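You operate a simulated robot arm through the tools that you are given. There is no shell and no other tool.

Carry out the task below with a simulated robot arm. There is one attempt and no reset: what you move stays moved.

TASK
Close and lock the right clear door and wipe the smear off it with the teal cloth.
Fine: the cloth goes back on the ledge; the other door stays. What is to be rubbed or washed off counts as gone when no trace of it is left.

Only the result counts: the job must be done as asked and must still hold three seconds after the hand-in. Knocking over, shifting, dropping, spilling or breaking anything else fails it. Flat cloth is picked up by pressing the open fingertips on it (5 to 10 N) and closing them slowly along it; thin cloth reads only 2 to 8 mm in the jaws.

THE ROBOT
A 6-joint arm with a three-finger gripper, fixed in place. Base frame: the origin is on the floor under the middle of its stand, x ahead of it, y to its left, z up. Units: mm, rad, N and s.
It reaches about 1213 mm from its shoulder. Its first joint turns from -2.897 to 2.897 rad. Payload 4.89 kg.
The TCP is the grasp point between the finger pads, 30 mm short of the fingertips. In the tool frame z runs along the fingers and y along their closing line. The gripper opens to 164 mm; its body begins 125 mm behind the TCP.
Orientation is told as [roll, pitch, yaw] about the base's x, y, z axes, in that order, counted from this pose: with the fingers straight down and closing along the base's y, the tool's x points along the base's -x, its y along +y and its z along -z.

THE INTERFACE
- The arm moves only by the tool step_arm. Its argument "deltas" is a list of rows, each a list of 7 numbers: the shift along the tool's x, y, z in units of 20 mm (1.0 is 20 mm), then the turn, a rotation vector about the tool's x, y, z in units of 5 degrees (1.0 is 5 degrees), then the finger opening in mm, from 0 to 164. In form: [[tx, ty, tz, ax, ay, az, gripper], ...]. A call has 1 to 20 rows; each row shifts and turns the commanded pose from where the row before left it, along the tool's axes as they then stand. A call with a number of a shift or a turn outside -1 to 1 is refused whole. Each row takes 0.2 s and may step no farther than 50 mm and 0.15 rad from the row before; otherwise, or with a gripper value out of range, the whole call is refused. A pose out of reach is approached as far as the arm can. The call stops where the force on the tool passes 90 N (or 10 N more than at its start, if that is more) or the arm is blocked; 0.2 s more then pass. Each finger travels about 108 mm/s and halts on what it meets, pressing with about 44 N; the grip force reading is that of the motor and also rises with nothing between the fingers. The clock runs only during rows and for 0.2 s after the last one: add rows that do not move to give the fingers time. It gives the time, the measured TCP pose, the force on the tool (base axes), the opening and the grip force at its end, in the units of the frame above (readings bear some noise), with the torque about the TCP (base axes, N m) and any sound that the robot's microphone picked up.
- Cameras (640 x 400 px; columns grow to the right, rows downward): "scene" is fixed at [217.5, 500, 1719.7]; the picture's right is [-0.90, -0.43, 0.00], its down [-0.18, 0.39, -0.90] and it looks along [0.39, -0.82, -0.43] (base axes); focal length 342 px, centre (320, 200). "wrist" rides on the gripper at [76, -2, -152] in the tool frame; the picture's right is [0.02, 1.00, 0.00], its down [-0.88, 0.02, -0.47] and it looks along [-0.47, 0.01, 0.88] (tool axes); focal length 247 px, centre (320, 200). There is no depth. A picture from a camera that has moved, and an enlarged one, comes with that camera's place and axes in the base frame and with its lens.
- capture(camera): a new picture of that camera. No time passes.
- raise_lower(by): moves the trunk up (or, below 0, down) by that many mm; the arm rides with it, the base frame stays. It gives what a move gives, with no picture.
- enlarge(camera, box): a new picture of the part [left, top, right, bottom] of that camera's present view, enlarged. No time passes.
- hand_in(): hands the job in; it is judged then, once.

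Nothing tells you positions but the pictures and the camera data. Unless the task says otherwise, let go and move clear before handing in.

The tools are called after ">>>" as name(argument=value, ...) on one line, values as JSON. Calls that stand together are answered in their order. step_arm: Moves the arm, as the interface text tells. Its arguments: {"type":"object","properties":{"deltas":{"type":"array","items":{"type":"array","items":{"type":"number"}}}},"required":["deltas"]} The other tools are called the same way: raise_lower (by) moves the trunk up or down; capture (camera) takes a picture; enlarge (camera, box) takes an enlarged picture of a part of a camera's view; hand_in () hands the job in.

At the start:

```text
t: 0.0
eef_pos: [482.5, -384.6, 1434.8]
tool_rot: [-0.001, 0.0, -0.001]
force: [0.1, 0.1, -0.2]
torque: [-0.01, -0.04, 0.0]
gripper_width: 163.9
grip_force: 0.0
trunk travel left (down, up): [-175.0, 215.0]
```

scene: 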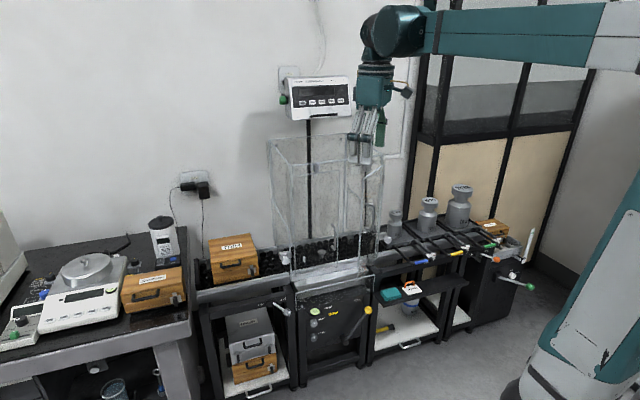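
wrist: 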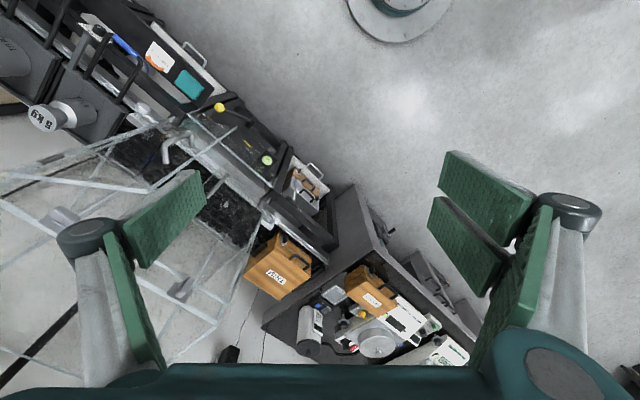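

I see a balance draft shield (clear enclosure) with clear doors, standing on a black cabinet, and a teal cloth on a ledge at the right of it. I will look closer at the pictures before moving anything.

>>> enlarge(camera="scene", box=[240, 110, 420, 300])

>>> enlarge(camera="scene", box=[340, 220, 540, 350])

>>> enlarge(camera="wrist", box=[60, 20, 340, 220])

>>> enlarge(camera="scene", box=[250, 110, 400, 210])

```text
2.11 times, centred on (330, 205) of scene
camera zoom: at [217.5, 500.0, 1719.7], right [-0.9, -0.43, 0.0], down [-0.18, 0.39, -0.9], along [0.39, -0.82, -0.43], focal length 721 px, centre (299, 190)
```

zoom: 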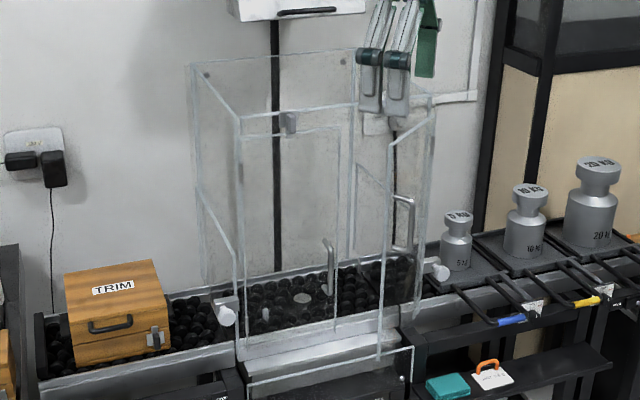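

```text
3.08 times, centred on (440, 285) of scene
camera zoom: at [217.5, 500.0, 1719.7], right [-0.9, -0.43, 0.0], down [-0.18, 0.39, -0.9], along [0.39, -0.82, -0.43], focal length 1054 px, centre (-49, -62)
```

zoom: 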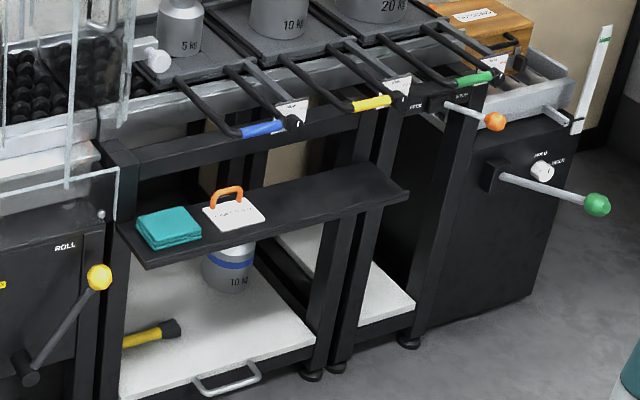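

```text
2.00 times, centred on (200, 120) of wrist
camera zoom: at [406.0, -385.7, 1588.3], right [-0.02, 1.0, 0.0], down [0.88, 0.02, 0.47], along [0.47, 0.01, -0.88], focal length 494 px, centre (560, 360)
```

zoom: 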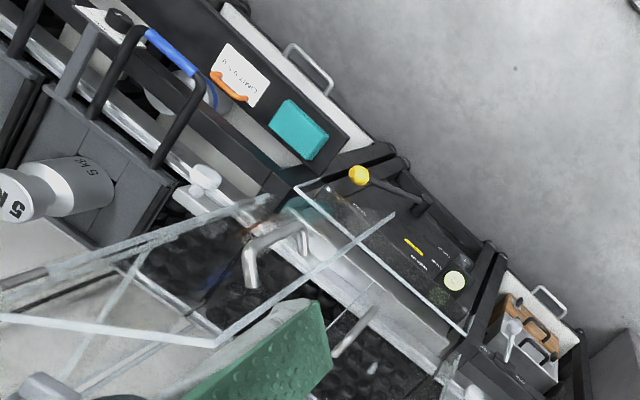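

```text
4.00 times, centred on (325, 160) of scene
camera zoom: at [217.5, 500.0, 1719.7], right [-0.9, -0.43, 0.0], down [-0.18, 0.39, -0.9], along [0.39, -0.82, -0.43], focal length 1370 px, centre (300, 360)
```

zoom: 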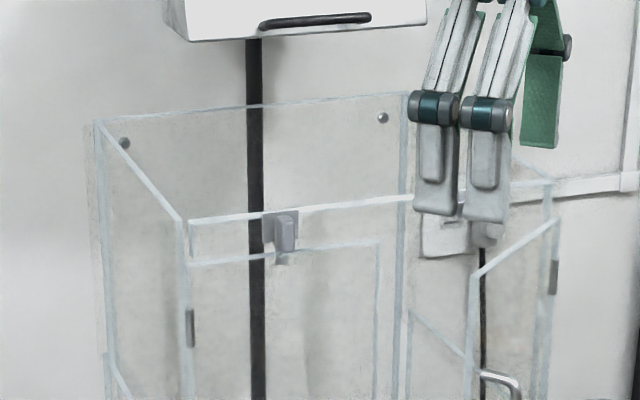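

The right clear door seems swung open and the left one closed, with a small grey latch on the top rail. I will enlarge the latch, the door, its handle and the lower knobs.

>>> enlarge(camera="scene", box=[300, 130, 400, 200])

>>> enlarge(camera="scene", box=[270, 230, 400, 320])

>>> enlarge(camera="scene", box=[330, 170, 400, 260])

>>> enlarge(camera="wrist", box=[100, 80, 280, 200])

>>> enlarge(camera="wrist", box=[0, 100, 260, 400])

```text
5.71 times, centred on (350, 165) of scene
camera zoom: at [217.5, 500.0, 1719.7], right [-0.9, -0.43, 0.0], down [-0.18, 0.39, -0.9], along [0.39, -0.82, -0.43], focal length 1956 px, centre (149, 400)
```

zoom: 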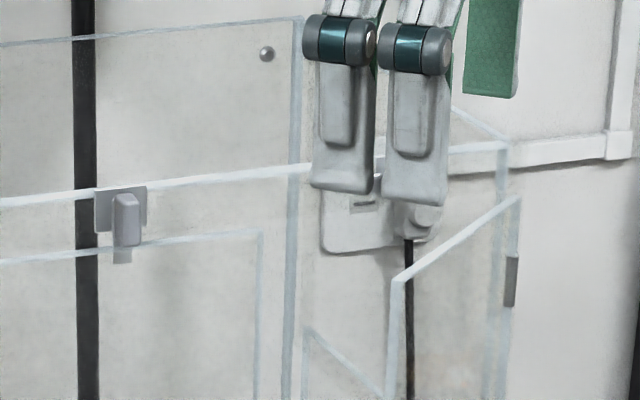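

```text
4.44 times, centred on (335, 275) of scene
camera zoom: at [217.5, 500.0, 1719.7], right [-0.9, -0.43, 0.0], down [-0.18, 0.39, -0.9], along [0.39, -0.82, -0.43], focal length 1522 px, centre (253, -133)
```

zoom: 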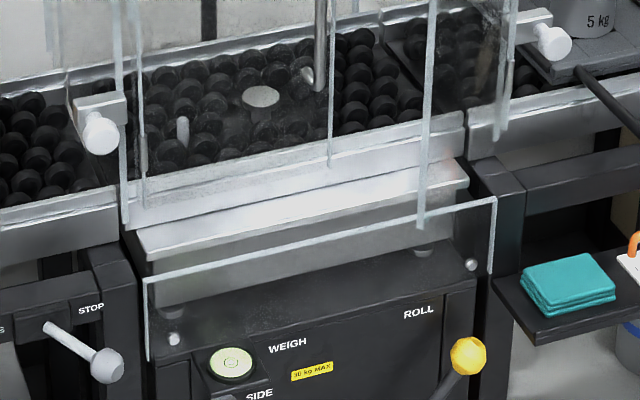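

```text
4.44 times, centred on (365, 215) of scene
camera zoom: at [217.5, 500.0, 1719.7], right [-0.9, -0.43, 0.0], down [-0.18, 0.39, -0.9], along [0.39, -0.82, -0.43], focal length 1522 px, centre (120, 133)
```

zoom: 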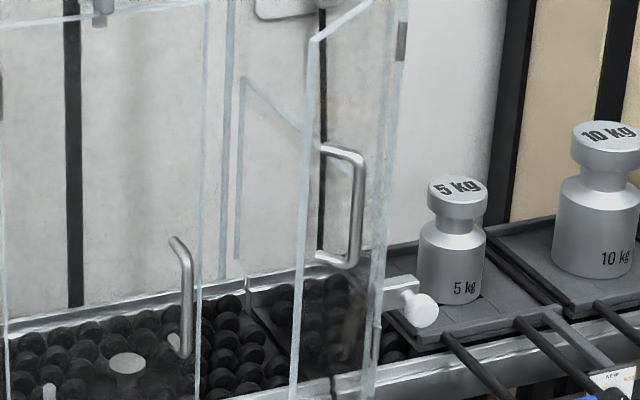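

```text
3.33 times, centred on (190, 140) of wrist
camera zoom: at [406.0, -385.7, 1588.3], right [-0.02, 1.0, 0.0], down [0.88, 0.02, 0.47], along [0.47, 0.01, -0.88], focal length 823 px, centre (753, 400)
```

zoom: 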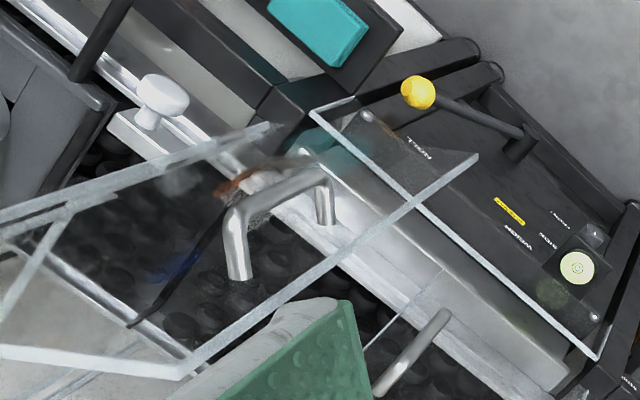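

```text
1.33 times, centred on (130, 250) of wrist
camera zoom: at [406.0, -385.7, 1588.3], right [-0.02, 1.0, 0.0], down [0.88, 0.02, 0.47], along [0.47, 0.01, -0.88], focal length 329 px, centre (573, 133)
```

zoom: 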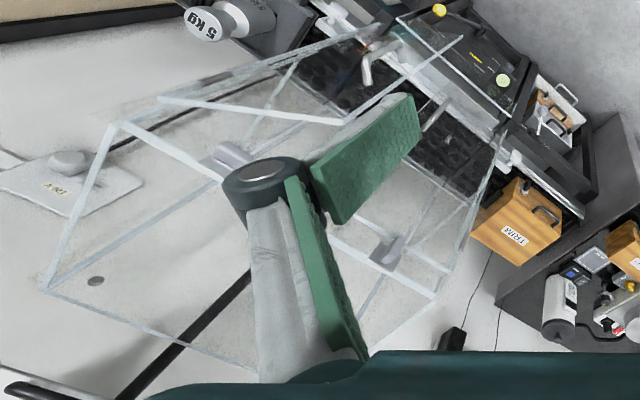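

The enclosure's front faces the robot at about 45 degrees to the axes. The left latch is near (745, -621, 1277) and the right one near (605, -758, 1270), and the cloth is near (477, -882, 552). I will turn the tool to face it squarely so the wrist camera sees the door better.

>>> step_arm(deltas=[[0, 0, 0, 0, 0, 1, 164], [0, 0, 0, 0, 0, 1, 164], [0, 0, 0, 0, 0, 1, 164], [0, 0, 0, 0, 0, 1, 164], [0, 0, 0, 0, 0, 1, 164], [0, 0, 0, 0, 0, 1, 164], [0, 0, 0, 0, 0, 1, 164], [0, 0, 0, 0, 0, 1, 164], [0, 0, 0, 0, 0, 1, 164], [0, 0, 0, 0, 0, 0, 164]])

>>> capture(camera="wrist")

```text
t: 2.2
eef_pos: [482.5, -384.3, 1436.9]
tool_rot: [0.0, -0.002, -0.785]
force: [0.3, -0.6, 0.7]
torque: [-0.03, -0.01, 0.01]
gripper_width: 164.0
grip_force: 0.0
trunk travel left (down, up): [-175.0, 215.0]
```

```text
taken
camera wrist: at [427.1, -331.3, 1588.5], right [0.69, 0.72, 0.0], down [0.64, -0.61, 0.47], along [0.34, -0.33, -0.88], focal length 247 px, centre (320, 200)
```

wrist: 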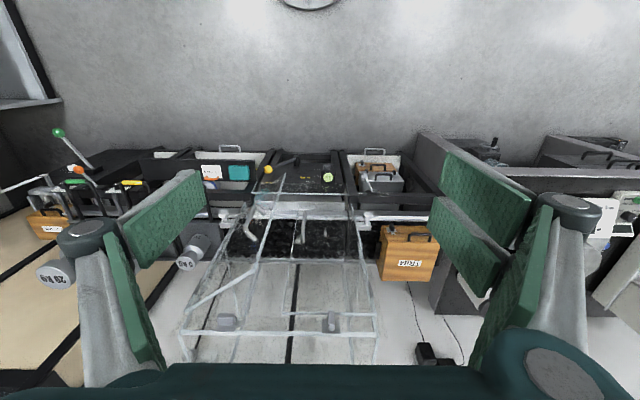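

The front is square to the tool now, so the enclosure is indeed at -45 degrees. I will enlarge this view for the door, handle and smear.

>>> enlarge(camera="wrist", box=[160, 160, 400, 370])

>>> enlarge(camera="wrist", box=[200, 160, 320, 240])

>>> enlarge(camera="wrist", box=[170, 280, 390, 380])

>>> enlarge(camera="scene", box=[340, 130, 400, 190])

```text
1.90 times, centred on (280, 265) of wrist
camera zoom: at [427.1, -331.3, 1588.5], right [0.69, 0.72, 0.0], down [0.64, -0.61, 0.47], along [0.34, -0.33, -0.88], focal length 470 px, centre (396, 76)
```

zoom: 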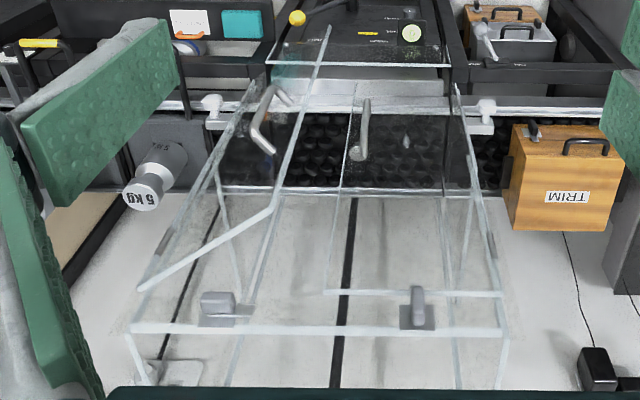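

```text
5.00 times, centred on (260, 200) of wrist
camera zoom: at [427.1, -331.3, 1588.5], right [0.69, 0.72, 0.0], down [0.64, -0.61, 0.47], along [0.34, -0.33, -0.88], focal length 1235 px, centre (620, 200)
```

zoom: 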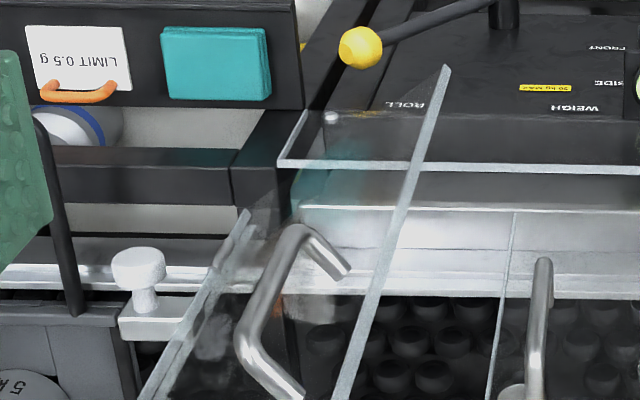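

```text
2.91 times, centred on (280, 330) of wrist
camera zoom: at [427.1, -331.3, 1588.5], right [0.69, 0.72, 0.0], down [0.64, -0.61, 0.47], along [0.34, -0.33, -0.88], focal length 718 px, centre (436, -178)
```

zoom: 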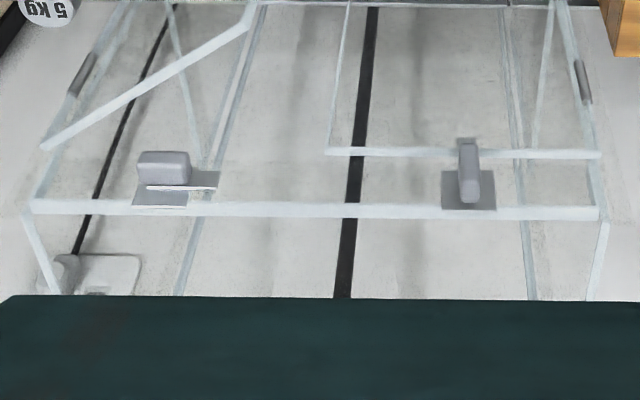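

```text
6.67 times, centred on (370, 160) of scene
camera zoom: at [217.5, 500.0, 1719.7], right [-0.9, -0.43, 0.0], down [-0.18, 0.39, -0.9], along [0.39, -0.82, -0.43], focal length 2283 px, centre (-13, 467)
```

zoom: 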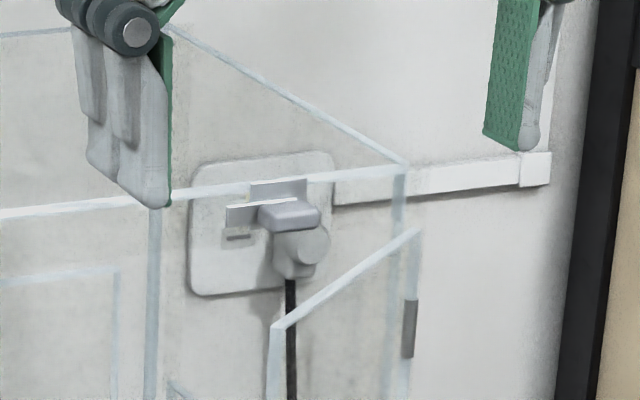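

Right latch lies flat (sideways) with its tongue toward the middle. The left one hangs down over its door. The right door is hinged on its far right edge and open about 38 degrees. I will move to the right and tilt the tool up to look at its outer face and find the smear.

>>> step_arm(deltas=[[0.5, -1, 0, 0, 0, 0, 164], [0.5, -1, 0, 0, 0, 0, 164], [0.5, -1, 0, 0, 0, 0, 164], [0.5, -1, 0, 0, 0, 0, 164], [0.5, -1, 0, 0, 0, 0, 164], [0.5, -1, 0, 0, 0, 0, 164], [0.5, -1, 0, 0, 0, 0, 164], [0.5, -1, 0, 0, 0, 0, 164], [0.5, -1, 0, 0, 0, 0, 164], [0.5, -1, 0, 0, 0, 0, 164], [0, -1, 0, 0, 0, 0, 164], [0, -1, 0, 0, 0, 0, 164], [0, -1, 0, 0, 0, 0, 164], [0, 0, 0, 0, 0, 0, 164]])

>>> step_arm(deltas=[[0, 0, 0, 0, -1, 0, 164], [0, 0, 0, 0, -1, 0, 164], [0, 0, 0, 0, -1, 0, 164], [0, 0, 0, 0, -1, 0, 164], [0, 0, 0, 0, -1, 0, 164], [0, 0, 0, 0, -1, 0, 164], [0, 0, 0, 0, -1, 0, 164], [0, 0, 0, 0, -1, 0, 164], [0, 0, 0, 0, 0, 0, 164]])

>>> capture(camera="wrist")

>>> capture(camera="scene")

```text
t: 5.2
eef_pos: [236.7, -516.0, 1438.5]
tool_rot: [-0.001, 0.001, -0.782]
force: [-0.6, 0.3, 0.9]
torque: [0.06, -0.04, -0.04]
gripper_width: 164.0
grip_force: 0.1
trunk travel left (down, up): [-175.0, 215.0]
```

```text
t: 6.0
eef_pos: [259.2, -589.5, 1456.6]
tool_rot: [0.0, -0.247, -0.783]
force: [0.5, -3.6, -1.1]
torque: [0.63, -0.07, 0.13]
gripper_width: 164.0
grip_force: 0.0
trunk travel left (down, up): [-175.0, 215.0]
stopped in row 4: the arm was blocked; the commanded pose is now the measured one
```

```text
taken
camera wrist: at [178.3, -511.6, 1585.3], right [0.69, 0.72, 0.0], down [0.54, -0.51, 0.68], along [0.49, -0.47, -0.74], focal length 247 px, centre (320, 200)
```

wrist: 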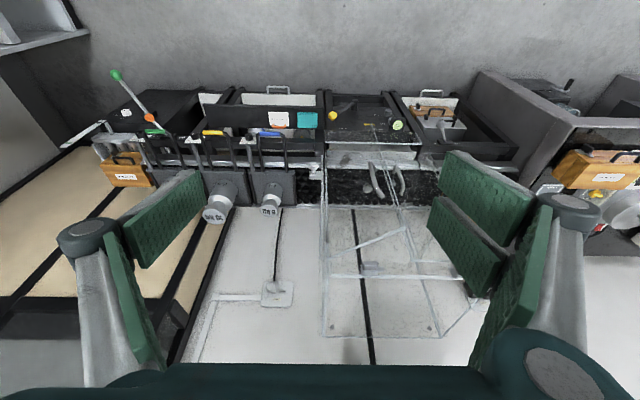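

```text
taken
```

scene: 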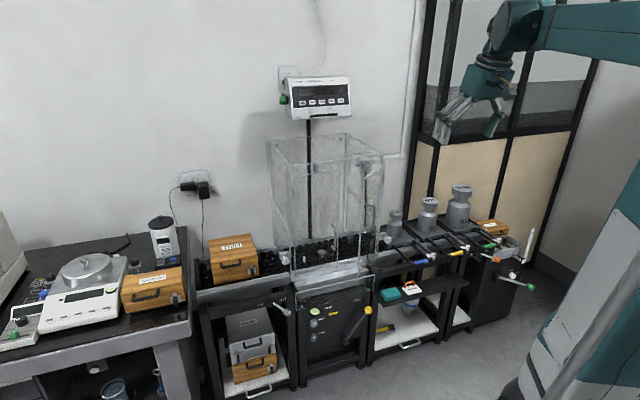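

Tilting was blocked close to the base, at a joint limit, and nothing was touched. I will move further out and lower, to the right of the open door, and tilt there.

>>> step_arm(deltas=[[-0.464, 0, 0.955, 0, 0, 0, 164], [-0.464, 0, 0.955, 0, 0, 0, 164], [-0.464, 0, 0.955, 0, 0, 0, 164], [-0.464, 0, 0.955, 0, 0, 0, 164], [-0.464, 0, 0.955, 0, 0, 0, 164], [-0.464, 0, 0.955, 0, 0, 0, 164], [-0.464, 0, 0.955, 0, 0, 0, 164], [-0.464, 0, 0.955, 0, 0, 0, 164], [-0.464, 0, 0.955, 0, 0, 0, 164], [-0.464, 0, 0.955, 0, 0, 0, 164], [-0.464, 0, 0.955, 0, 0, 0, 164], [0, 0, 0, 0, 0, 0, 164]])

>>> step_arm(deltas=[[0, 0, 0, 0, -1, 0, 164], [0, 0, 0, 0, -1, 0, 164], [0, 0, 0, 0, -1, 0, 164], [0, 0, 0, 0, -1, 0, 164], [0, 0, 0, 0, -1, 0, 164], [0, 0, 0, 0, -1, 0, 164], [0, 0, 0, 0, 0, 0, 164]])

>>> capture(camera="wrist")

>>> capture(camera="scene")

```text
t: 8.6
eef_pos: [364.3, -689.4, 1278.1]
tool_rot: [-0.001, -0.25, -0.784]
force: [0.0, -0.4, 0.1]
torque: [0.06, 0.01, -0.03]
gripper_width: 163.9
grip_force: 0.0
trunk travel left (down, up): [-175.0, 215.0]
```

```text
t: 10.2
eef_pos: [364.8, -690.8, 1278.9]
tool_rot: [0.001, -0.772, -0.785]
force: [0.5, -0.2, 0.2]
torque: [0.01, -0.01, -0.01]
gripper_width: 164.0
grip_force: 0.1
trunk travel left (down, up): [-175.0, 215.0]
```

```text
taken
camera wrist: at [248.6, -577.5, 1334.2], right [0.69, 0.72, -0.01], down [0.23, -0.2, 0.95], along [0.68, -0.67, -0.3], focal length 247 px, centre (320, 200)
```

wrist: 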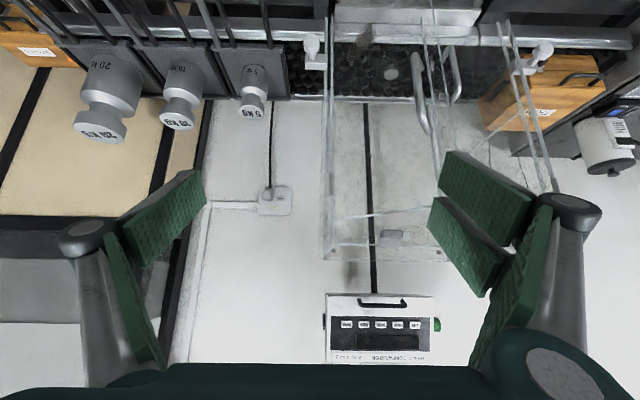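

```text
taken
```

scene: 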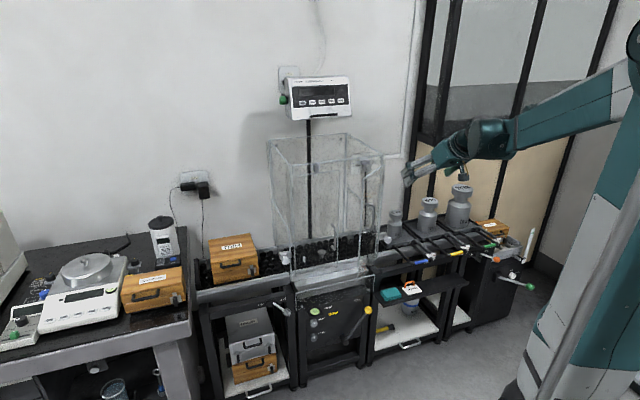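

I can now see the door from the right. I will enlarge the door, including the area below the picture's upper edge.

>>> enlarge(camera="wrist", box=[310, 0, 460, 150])

>>> enlarge(camera="wrist", box=[310, 0, 470, 80])

>>> enlarge(camera="wrist", box=[310, 180, 460, 290])

```text
2.67 times, centred on (385, 75) of wrist
camera zoom: at [248.6, -577.5, 1334.2], right [0.69, 0.72, -0.01], down [0.23, -0.2, 0.95], along [0.68, -0.67, -0.3], focal length 659 px, centre (147, 533)
```

zoom: 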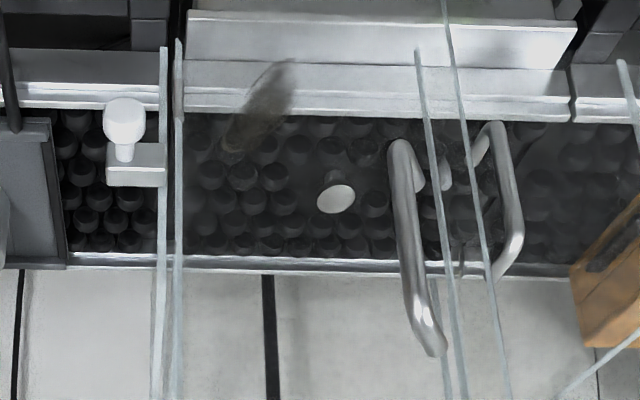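

```text
4.00 times, centred on (390, 40) of wrist
camera zoom: at [248.6, -577.5, 1334.2], right [0.69, 0.72, -0.01], down [0.23, -0.2, 0.95], along [0.68, -0.67, -0.3], focal length 988 px, centre (40, 840)
```

zoom: 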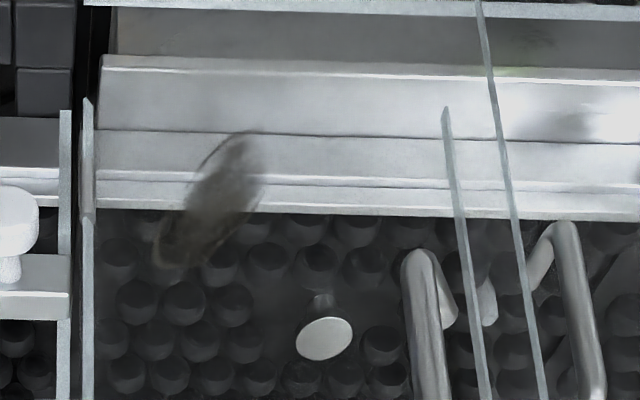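

```text
3.64 times, centred on (385, 235) of wrist
camera zoom: at [248.6, -577.5, 1334.2], right [0.69, 0.72, -0.01], down [0.23, -0.2, 0.95], along [0.68, -0.67, -0.3], focal length 898 px, centre (84, 73)
```

zoom: 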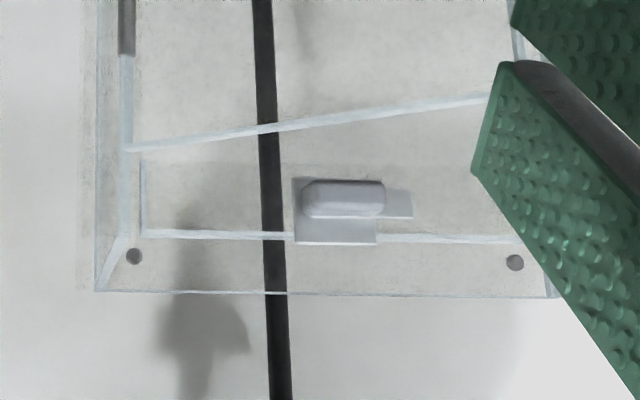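

The smear is a brown oval low on the right door, around z 860–905, near its hinge side. Its handle bar spans about z 1024–1151. Using distances along the front (u, to the right) and away from the robot (w), the right latch block is at about u=112, w=985, z=1263 and the door hinge at u=207, w=993. I will bring the tool to horizontal here, clear of everything, and close the fingers to push the door shut.

>>> step_arm(deltas=[[0, 0, 0, 0, -1, 0, 164], [0, 0, 0, 0, -1, 0, 164], [0, 0, 0, 0, -1, 0, 164], [0, 0, 0, 0, -1, 0, 164], [0, 0, 0, 0, -1, 0, 164], [0, 0, 0, 0, -1, 0, 164], [0, 0, 0, 0, -1, 0, 164], [0, 0, 0, 0, -1, 0, 164], [0, 0, 0, 0, -1, 0, 164], [0, 0, 0, 0, 0, 0, 164]])

>>> capture(camera="wrist")

>>> capture(camera="scene")

```text
t: 12.4
eef_pos: [365.4, -689.7, 1277.7]
tool_rot: [0.033, -1.557, -0.817]
force: [0.9, -0.5, 0.1]
torque: [-0.03, -0.02, 0.02]
gripper_width: 163.9
grip_force: 0.0
trunk travel left (down, up): [-175.0, 215.0]
```

```text
taken
camera wrist: at [254.1, -582.9, 1203.7], right [0.71, 0.71, -0.02], down [-0.31, 0.34, 0.89], along [0.63, -0.62, 0.46], focal length 247 px, centre (320, 200)
```

wrist: 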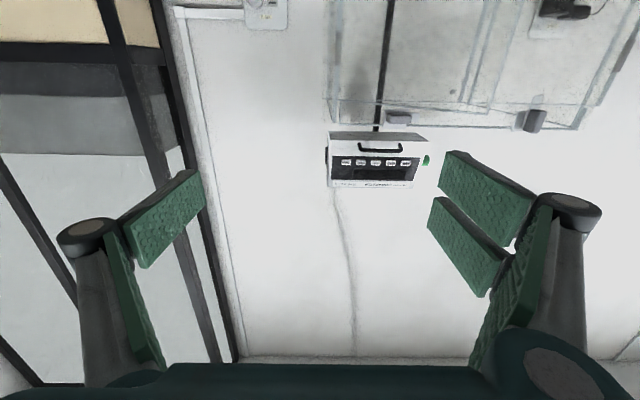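

```text
taken
```

scene: 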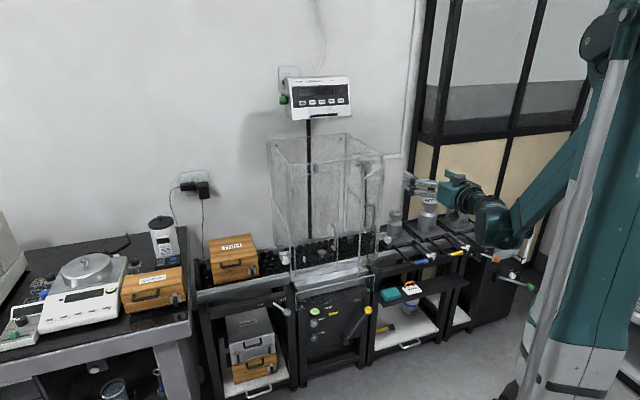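

The tool is horizontal and clear. I will enlarge the latch area from this lower viewpoint to measure it.

>>> enlarge(camera="wrist", box=[320, 40, 600, 190])

>>> enlarge(camera="wrist", box=[310, 70, 470, 150])

>>> enlarge(camera="wrist", box=[320, 0, 520, 125])

```text
2.29 times, centred on (460, 115) of wrist
camera zoom: at [254.1, -582.9, 1203.7], right [0.71, 0.71, -0.02], down [-0.31, 0.34, 0.89], along [0.63, -0.62, 0.46], focal length 564 px, centre (0, 394)
```

zoom: 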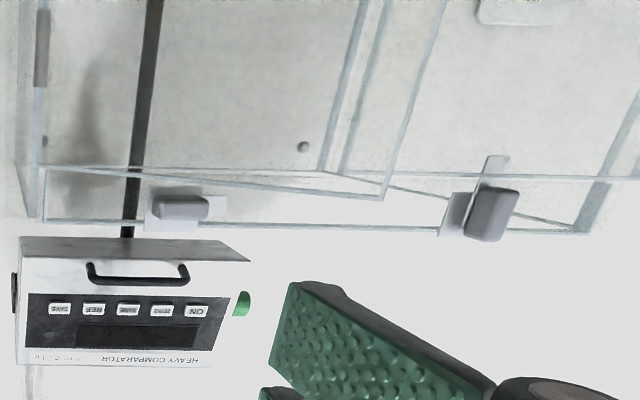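

```text
4.00 times, centred on (390, 110) of wrist
camera zoom: at [254.1, -582.9, 1203.7], right [0.71, 0.71, -0.02], down [-0.31, 0.34, 0.89], along [0.63, -0.62, 0.46], focal length 988 px, centre (40, 560)
```

zoom: 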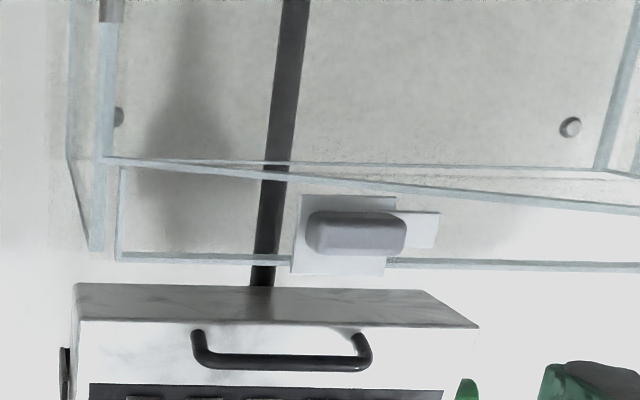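

```text
3.20 times, centred on (420, 62) of wrist
camera zoom: at [254.1, -582.9, 1203.7], right [0.71, 0.71, -0.02], down [-0.31, 0.34, 0.89], along [0.63, -0.62, 0.46], focal length 790 px, centre (0, 640)
```

zoom: 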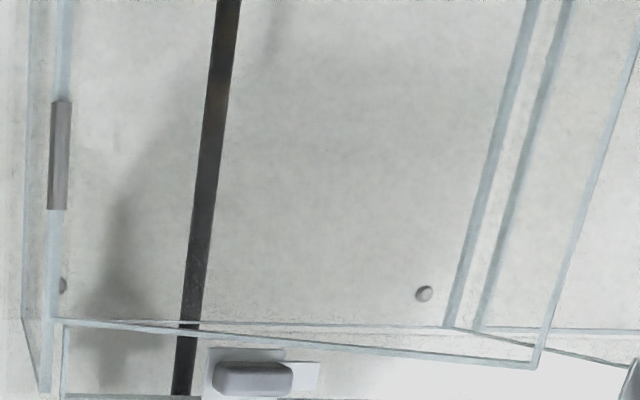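

The right latch plate is at about u=111.5, w=998, z=1266, with a block roughly 37 × 13 mm sticking out to about w=971. The door's free top corner is at u=48, w=874, z=1242. I will close the fingers, shift in front of the door above its handle and stop short of it.

>>> step_arm(deltas=[[0.4, 0.82, 0, 0, 0, 0, 0], [0.4, 0.82, 0, 0, 0, 0, 0], [0.4, 0.82, 0, 0, 0, 0, 0], [0.4, 0.82, 0, 0, 0, 0, 0], [0.4, 0.82, 0, 0, 0, 0, 0], [0.4, 0.82, 0, 0, 0, 0, 0], [0.4, 0.82, 0, 0, 0, 0, 0], [0.4, 0.82, 0, 0, 0, 0, 0], [0.4, 0.82, 0, 0, 0, 0, 0], [0.4, 0.82, 0, 0, 0, 0, 0], [0, 0, 0, 0, 0, 0, 0]])

>>> capture(camera="wrist")

>>> enlarge(camera="scene", box=[250, 110, 450, 260])

```text
t: 14.8
eef_pos: [480.1, -571.0, 1197.4]
tool_rot: [0.03, -1.558, -0.811]
force: [0.3, -0.1, -0.3]
torque: [-0.02, 0.0, 0.03]
gripper_width: 0.0
grip_force: 43.7
trunk travel left (down, up): [-175.0, 215.0]
```

```text
taken
camera wrist: at [369.3, -465.4, 1123.9], right [0.71, 0.71, -0.02], down [-0.31, 0.34, 0.89], along [0.64, -0.62, 0.46], focal length 247 px, centre (320, 200)
```

wrist: 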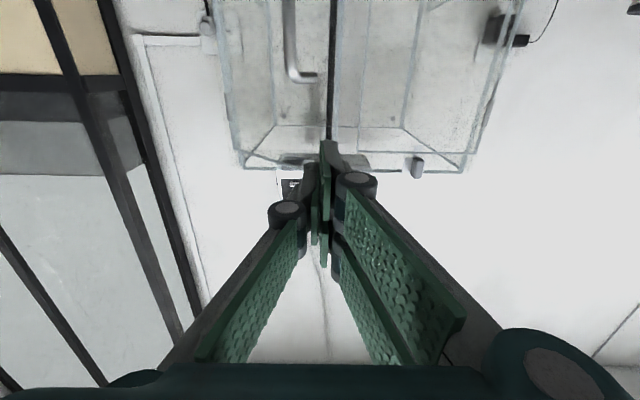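

```text
2.67 times, centred on (350, 185) of scene
camera zoom: at [217.5, 500.0, 1719.7], right [-0.9, -0.43, 0.0], down [-0.18, 0.39, -0.9], along [0.39, -0.82, -0.43], focal length 913 px, centre (240, 240)
```

zoom: 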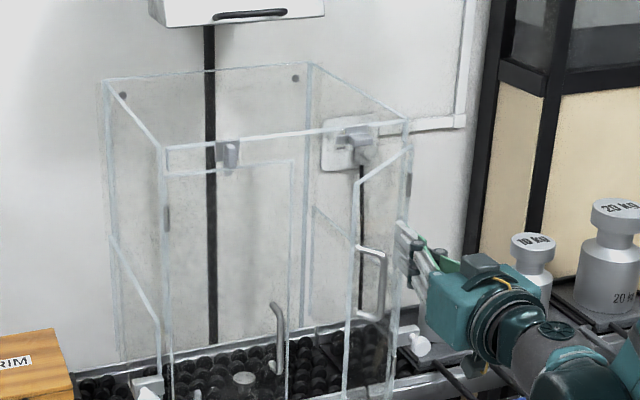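

The closed fingers are at u=64, z=1197, pointing at the door just above the handle. I will push forward in steps, gently, watching the force.

>>> step_arm(deltas=[[0, 0, 0.9, 0, 0, 0, 0], [0, 0, 0.9, 0, 0, 0, 0], [0, 0, 0.9, 0, 0, 0, 0], [0, 0, 0.9, 0, 0, 0, 0], [0, 0, 0.9, 0, 0, 0, 0], [0, 0, 0.4, 0, 0, 0, 0], [0, 0, 0.4, 0, 0, 0, 0], [0, 0, 0.4, 0, 0, 0, 0], [0, 0, 0.4, 0, 0, 0, 0], [0, 0, 0.4, 0, 0, 0, 0]])

>>> enlarge(camera="scene", box=[250, 110, 450, 260])

>>> capture(camera="wrist")

```text
t: 17.0
eef_pos: [570.3, -664.1, 1196.4]
tool_rot: [0.041, -1.556, -0.823]
force: [0.2, 0.5, 0.4]
torque: [0.02, 0.02, 0.0]
gripper_width: 0.0
grip_force: 44.1
trunk travel left (down, up): [-175.0, 215.0]
```

```text
2.67 times, centred on (350, 185) of scene
camera zoom: at [217.5, 500.0, 1719.7], right [-0.9, -0.43, 0.0], down [-0.18, 0.39, -0.9], along [0.39, -0.82, -0.43], focal length 913 px, centre (240, 240)
```

zoom: 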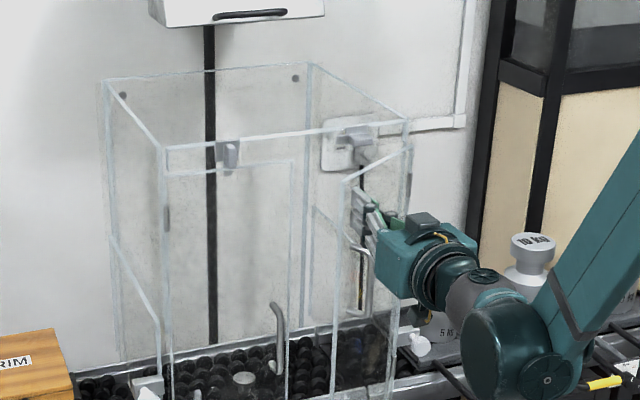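

```text
taken
camera wrist: at [461.2, -557.6, 1122.6], right [0.71, 0.71, -0.02], down [-0.31, 0.34, 0.89], along [0.64, -0.62, 0.46], focal length 247 px, centre (320, 200)
```

wrist: 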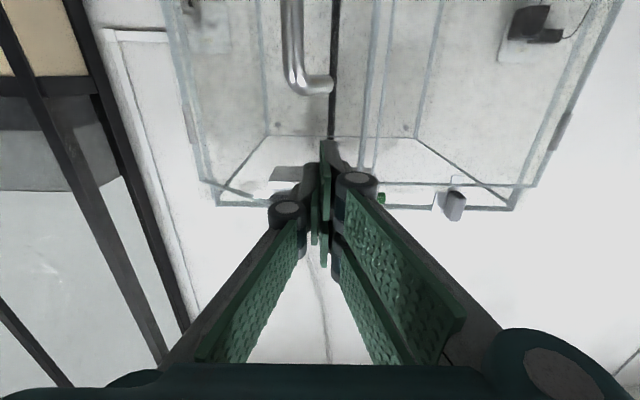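

The door is swinging shut with almost no force. I will continue in smaller steps.

>>> step_arm(deltas=[[0, 0, 0.4, 0, 0, 0, 0], [0, 0, 0.4, 0, 0, 0, 0], [0, 0, 0.4, 0, 0, 0, 0], [0, 0, 0.4, 0, 0, 0, 0], [0, 0, 0.4, 0, 0, 0, 0], [0, 0, 0.4, 0, 0, 0, 0], [0, 0, 0.4, 0, 0, 0, 0], [0, 0, 0.3, 0, 0, 0, 0], [0, 0, 0.3, 0, 0, 0, 0]])

>>> enlarge(camera="scene", box=[250, 110, 450, 260])

>>> capture(camera="wrist")

```text
t: 19.0
eef_pos: [619.1, -712.4, 1195.6]
tool_rot: [0.034, -1.556, -0.817]
force: [-0.5, 0.3, 0.0]
torque: [0.0, -0.02, 0.01]
gripper_width: 0.2
grip_force: 44.0
trunk travel left (down, up): [-175.0, 215.0]
```

```text
2.67 times, centred on (350, 185) of scene
camera zoom: at [217.5, 500.0, 1719.7], right [-0.9, -0.43, 0.0], down [-0.18, 0.39, -0.9], along [0.39, -0.82, -0.43], focal length 913 px, centre (240, 240)
```

zoom: 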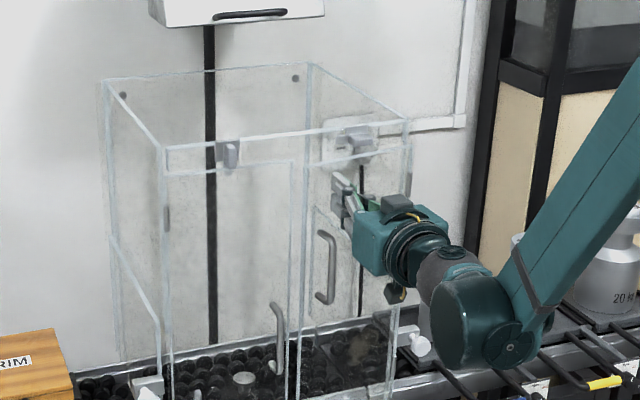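

```text
taken
camera wrist: at [508.9, -605.7, 1121.4], right [0.71, 0.71, -0.02], down [-0.31, 0.34, 0.89], along [0.64, -0.62, 0.46], focal length 247 px, centre (320, 200)
```

wrist: 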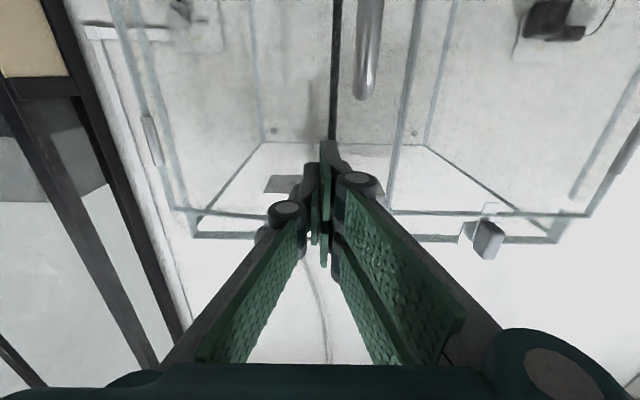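

The door looks almost shut (fingertips at about w=971). I will advance in 3 mm rows and watch for the force of the stop.

>>> step_arm(deltas=[[0, 0, 0.15, 0, 0, 0, 0], [0, 0, 0.15, 0, 0, 0, 0], [0, 0, 0.15, 0, 0, 0, 0], [0, 0, 0.15, 0, 0, 0, 0], [0, 0, 0.15, 0, 0, 0, 0], [0, 0, 0, 0, 0, 0, 0]])

>>> enlarge(camera="scene", box=[290, 130, 410, 230])

```text
t: 20.4
eef_pos: [630.8, -722.6, 1194.9]
tool_rot: [0.037, -1.558, -0.82]
force: [-0.4, 0.0, 0.1]
torque: [-0.01, 0.0, -0.03]
gripper_width: 0.0
grip_force: 44.1
trunk travel left (down, up): [-175.0, 215.0]
```

```text
4.00 times, centred on (350, 180) of scene
camera zoom: at [217.5, 500.0, 1719.7], right [-0.9, -0.43, 0.0], down [-0.18, 0.39, -0.9], along [0.39, -0.82, -0.43], focal length 1370 px, centre (200, 280)
```

zoom: 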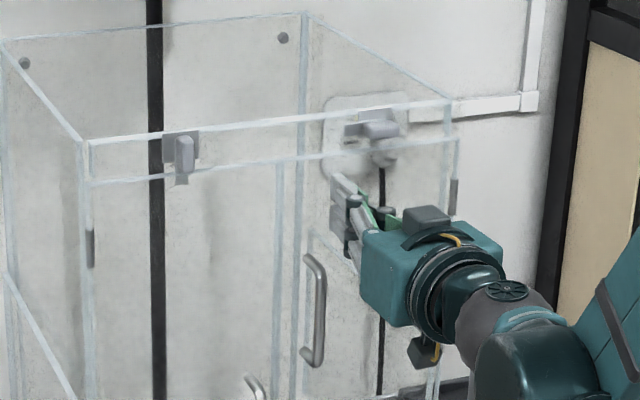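

The tips are at about w=987 with no stop felt yet. I will continue in small rows.

>>> step_arm(deltas=[[0, 0, 0.1, 0, 0, 0, 0], [0, 0, 0.1, 0, 0, 0, 0], [0, 0, 0.1, 0, 0, 0, 0], [0, 0, 0.1, 0, 0, 0, 0], [0, 0, 0, 0, 0, 0, 0]])

>>> enlarge(camera="scene", box=[290, 130, 410, 230])

>>> enlarge(camera="wrist", box=[160, 0, 620, 280])

```text
t: 21.6
eef_pos: [635.7, -729.1, 1195.5]
tool_rot: [0.037, -1.558, -0.819]
force: [-0.2, -0.8, 0.3]
torque: [0.0, 0.03, 0.05]
gripper_width: 0.0
grip_force: 43.5
trunk travel left (down, up): [-175.0, 215.0]
```

```text
4.00 times, centred on (350, 180) of scene
camera zoom: at [217.5, 500.0, 1719.7], right [-0.9, -0.43, 0.0], down [-0.18, 0.39, -0.9], along [0.39, -0.82, -0.43], focal length 1370 px, centre (200, 280)
```

zoom: 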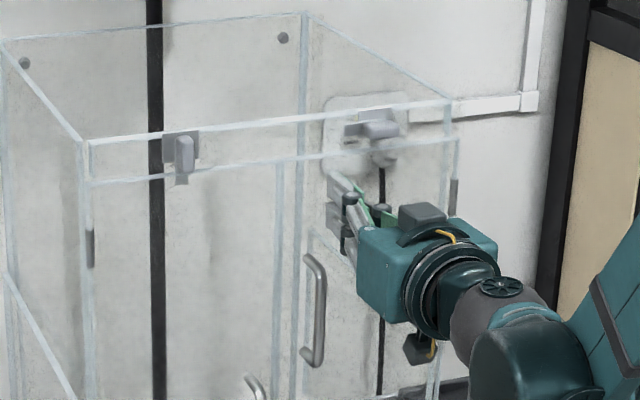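

```text
1.39 times, centred on (390, 140) of wrist
camera zoom: at [525.9, -621.8, 1121.2], right [0.71, 0.71, -0.02], down [-0.31, 0.34, 0.89], along [0.64, -0.62, 0.46], focal length 344 px, centre (223, 284)
```

zoom: 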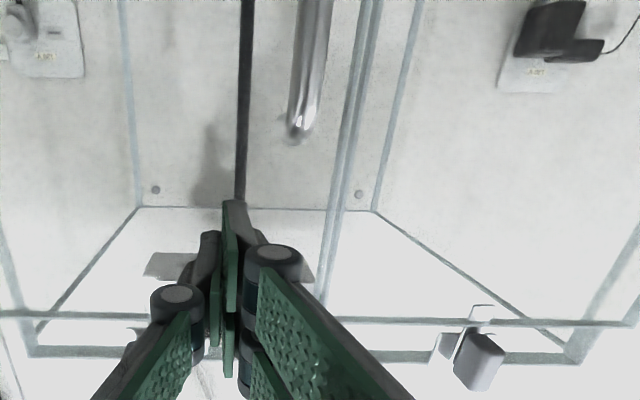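

The door edges now look nearly in line. I will go on with 2 mm rows until the stop is felt.

>>> step_arm(deltas=[[0, 0, 0.1, 0, 0, 0, 0], [0, 0, 0.1, 0, 0, 0, 0], [0, 0, 0.1, 0, 0, 0, 0], [0, 0, 0, 0, 0, 0, 0]])

>>> enlarge(camera="wrist", box=[160, 0, 620, 280])

```text
t: 22.6
eef_pos: [636.6, -729.2, 1197.3]
tool_rot: [-0.014, -1.56, -0.77]
force: [-21.0, 20.0, -0.2]
torque: [-0.45, -0.55, 0.02]
gripper_width: 6.0
grip_force: 45.1
trunk travel left (down, up): [-175.0, 215.0]
stopped in row 4: the force on the tool passed its limit at 92 N (the readings are from after the stop); the commanded pose is now the measured one
```

```text
1.39 times, centred on (390, 140) of wrist
camera zoom: at [526.6, -622.5, 1122.1], right [0.71, 0.71, -0.02], down [-0.31, 0.34, 0.89], along [0.63, -0.62, 0.46], focal length 344 px, centre (223, 284)
```

zoom: 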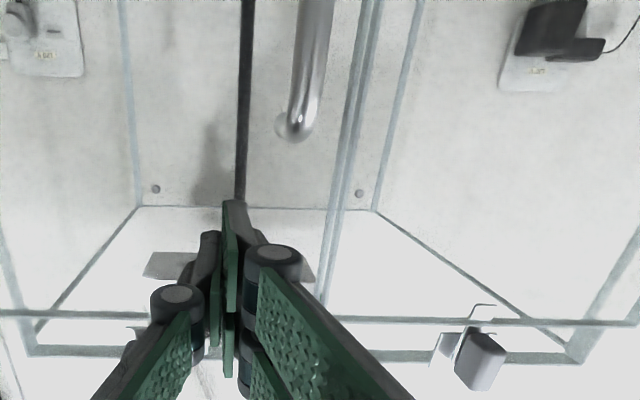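

The stop was reached: the door is shut with its face at about w=996. I will back off a few millimetres slowly, then check that the door stays closed.

>>> step_arm(deltas=[[0, 0, -0.1, 0, 0, 0, 0], [0, 0, -0.2, 0, 0, 0, 0], [0, 0, -0.3, 0, 0, 0, 0], [0, 0, -0.5, 0, 0, 0, 0], [0, 0, -0.5, 0, 0, 0, 0], [0, 0, -0.9, 0, 0, 0, 0], [0, 0, -0.9, 0, 0, 0, 0], [0, 0, 0, 0, 0, 0, 0]])

>>> enlarge(camera="wrist", box=[160, 0, 620, 280])

>>> enlarge(camera="scene", box=[250, 110, 450, 260])

```text
t: 24.4
eef_pos: [590.8, -682.7, 1195.9]
tool_rot: [0.021, -1.556, -0.804]
force: [0.2, 0.8, 0.8]
torque: [-0.01, -0.01, -0.04]
gripper_width: 0.1
grip_force: 45.5
trunk travel left (down, up): [-175.0, 215.0]
```

```text
1.39 times, centred on (390, 140) of wrist
camera zoom: at [480.5, -576.0, 1121.9], right [0.71, 0.71, -0.02], down [-0.31, 0.34, 0.89], along [0.64, -0.62, 0.46], focal length 344 px, centre (223, 284)
```

zoom: 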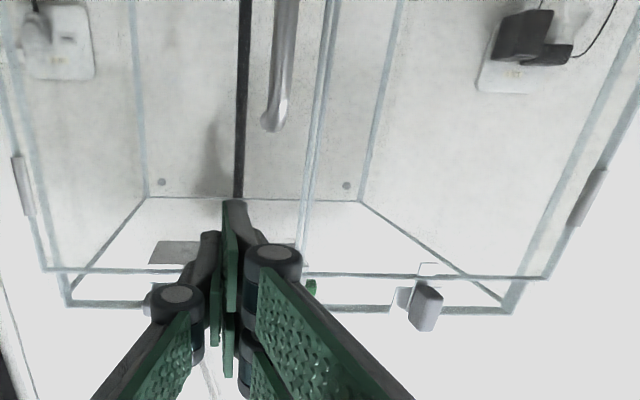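

```text
2.67 times, centred on (350, 185) of scene
camera zoom: at [217.5, 500.0, 1719.7], right [-0.9, -0.43, 0.0], down [-0.18, 0.39, -0.9], along [0.39, -0.82, -0.43], focal length 913 px, centre (240, 240)
```

zoom: 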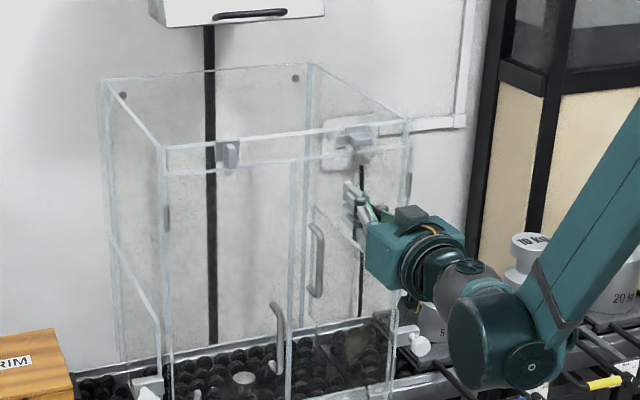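

The door stays shut by itself. Next comes the latch. I will back off, line up with the latch block (u≈112, z≈1264), and turn the tool so the fingers close vertically around the block.

>>> step_arm(deltas=[[-0.34, -0.237, -0.25, 0, 0, 0, 0], [-0.34, -0.237, -0.25, 0, 0, 0, 0], [-0.34, -0.237, -0.25, 0, 0, 0, 0], [-0.34, -0.237, -0.25, 0, 0, 0, 0], [-0.34, -0.237, -0.25, 0, 0, 0, 0], [-0.34, -0.237, -0.25, 0, 0, 0, 0], [-0.34, -0.237, -0.25, 0, 0, 0, 0], [-0.34, -0.237, -0.25, 0, 0, 0, 0], [-0.34, -0.237, -0.25, 0, 0, 0, 0], [-0.34, -0.237, -0.25, 0, 0, 0, 0], [0, 0, 0, 0, 0, 0, 0]])

>>> step_arm(deltas=[[0, 0, 0, 0, 0, 1, 60], [0, 0, 0, 0, 0, 1, 60], [0, 0, 0, 0, 0, 1, 60], [0, 0, 0, 0, 0, 1, 60], [0, 0, 0, 0, 0, 1, 60], [0, 0, 0, 0, 0, 1, 60], [0, 0, 0, 0, 0, 1, 60], [0, 0, 0, 0, 0, 1, 60], [0, 0, 0, 0, 0, 1, 60], [0, 0, 0, 0, 0, 1, 60], [0, 0, 0, 0, 0, 1, 60], [0, 0, 0, 0, 0, 1, 60], [0, 0, 0, 0, 0, 1, 60], [0, 0, 0, 0, 0, 1, 60], [0, 0, 0, 0, 0, 1, 60], [0, 0, 0, 0, 0, 1, 60], [0, 0, 0, 0, 0, 1, 60], [0, 0, 0, 0, 0, 1, 60], [0, 0, 0, 0, 0, 0, 60]])

>>> capture(camera="wrist")

>>> capture(camera="scene")

```text
t: 26.8
eef_pos: [522.4, -681.3, 1264.5]
tool_rot: [0.019, -1.56, -0.805]
force: [-0.8, -0.4, -0.6]
torque: [0.04, 0.01, -0.01]
gripper_width: 0.0
grip_force: 44.8
trunk travel left (down, up): [-175.0, 215.0]
```

```text
t: 30.8
eef_pos: [523.3, -681.9, 1264.8]
tool_rot: [1.558, 0.001, -2.354]
force: [-0.6, -1.2, 0.7]
torque: [0.0, -0.01, 0.0]
gripper_width: 59.9
grip_force: 0.0
trunk travel left (down, up): [-175.0, 215.0]
```

```text
taken
camera wrist: at [468.1, -520.2, 1264.7], right [0.02, 0.01, 1.0], down [-0.96, -0.29, 0.02], along [0.29, -0.96, 0.0], focal length 247 px, centre (320, 200)
```

wrist: 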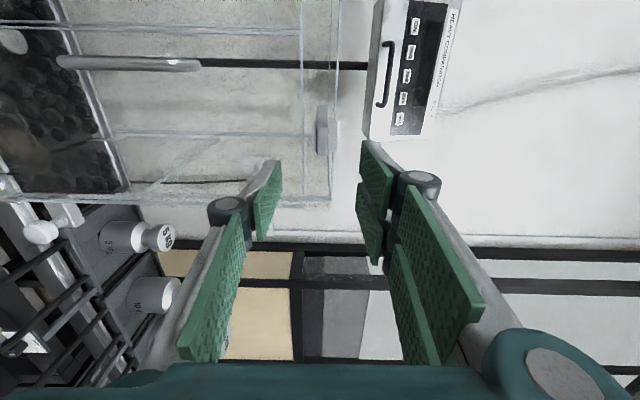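

```text
taken
```

scene: 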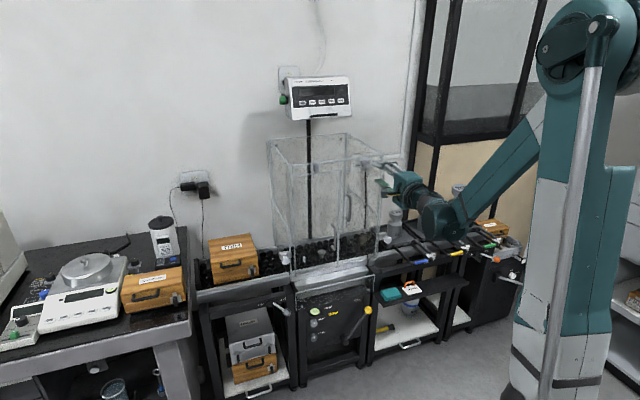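

The tool is turned and the camera looks at the latch from the left side. I will enlarge to check the alignment with the block.

>>> enlarge(camera="wrist", box=[260, 80, 420, 200])

>>> enlarge(camera="scene", box=[330, 140, 430, 220])

```text
3.33 times, centred on (340, 140) of wrist
camera zoom: at [468.1, -520.2, 1264.7], right [0.02, 0.01, 1.0], down [-0.96, -0.29, 0.02], along [0.29, -0.96, 0.0], focal length 823 px, centre (253, 400)
```

zoom: 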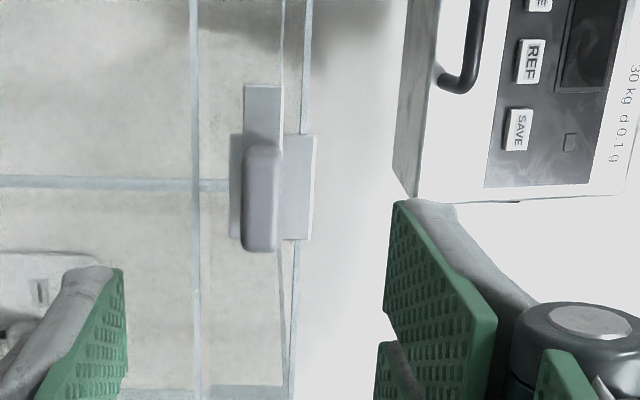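

```text
5.00 times, centred on (380, 180) of scene
camera zoom: at [217.5, 500.0, 1719.7], right [-0.9, -0.43, 0.0], down [-0.18, 0.39, -0.9], along [0.39, -0.82, -0.43], focal length 1712 px, centre (20, 300)
```

zoom: 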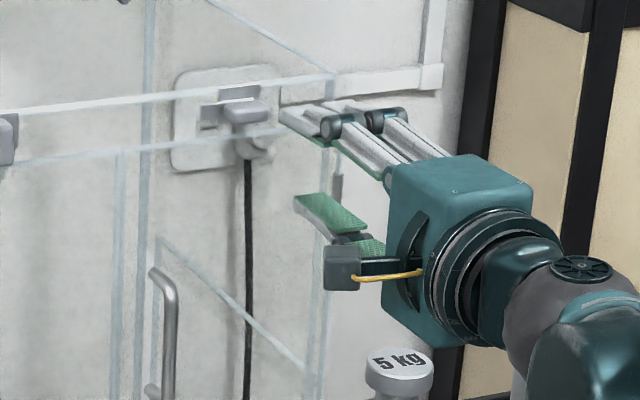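

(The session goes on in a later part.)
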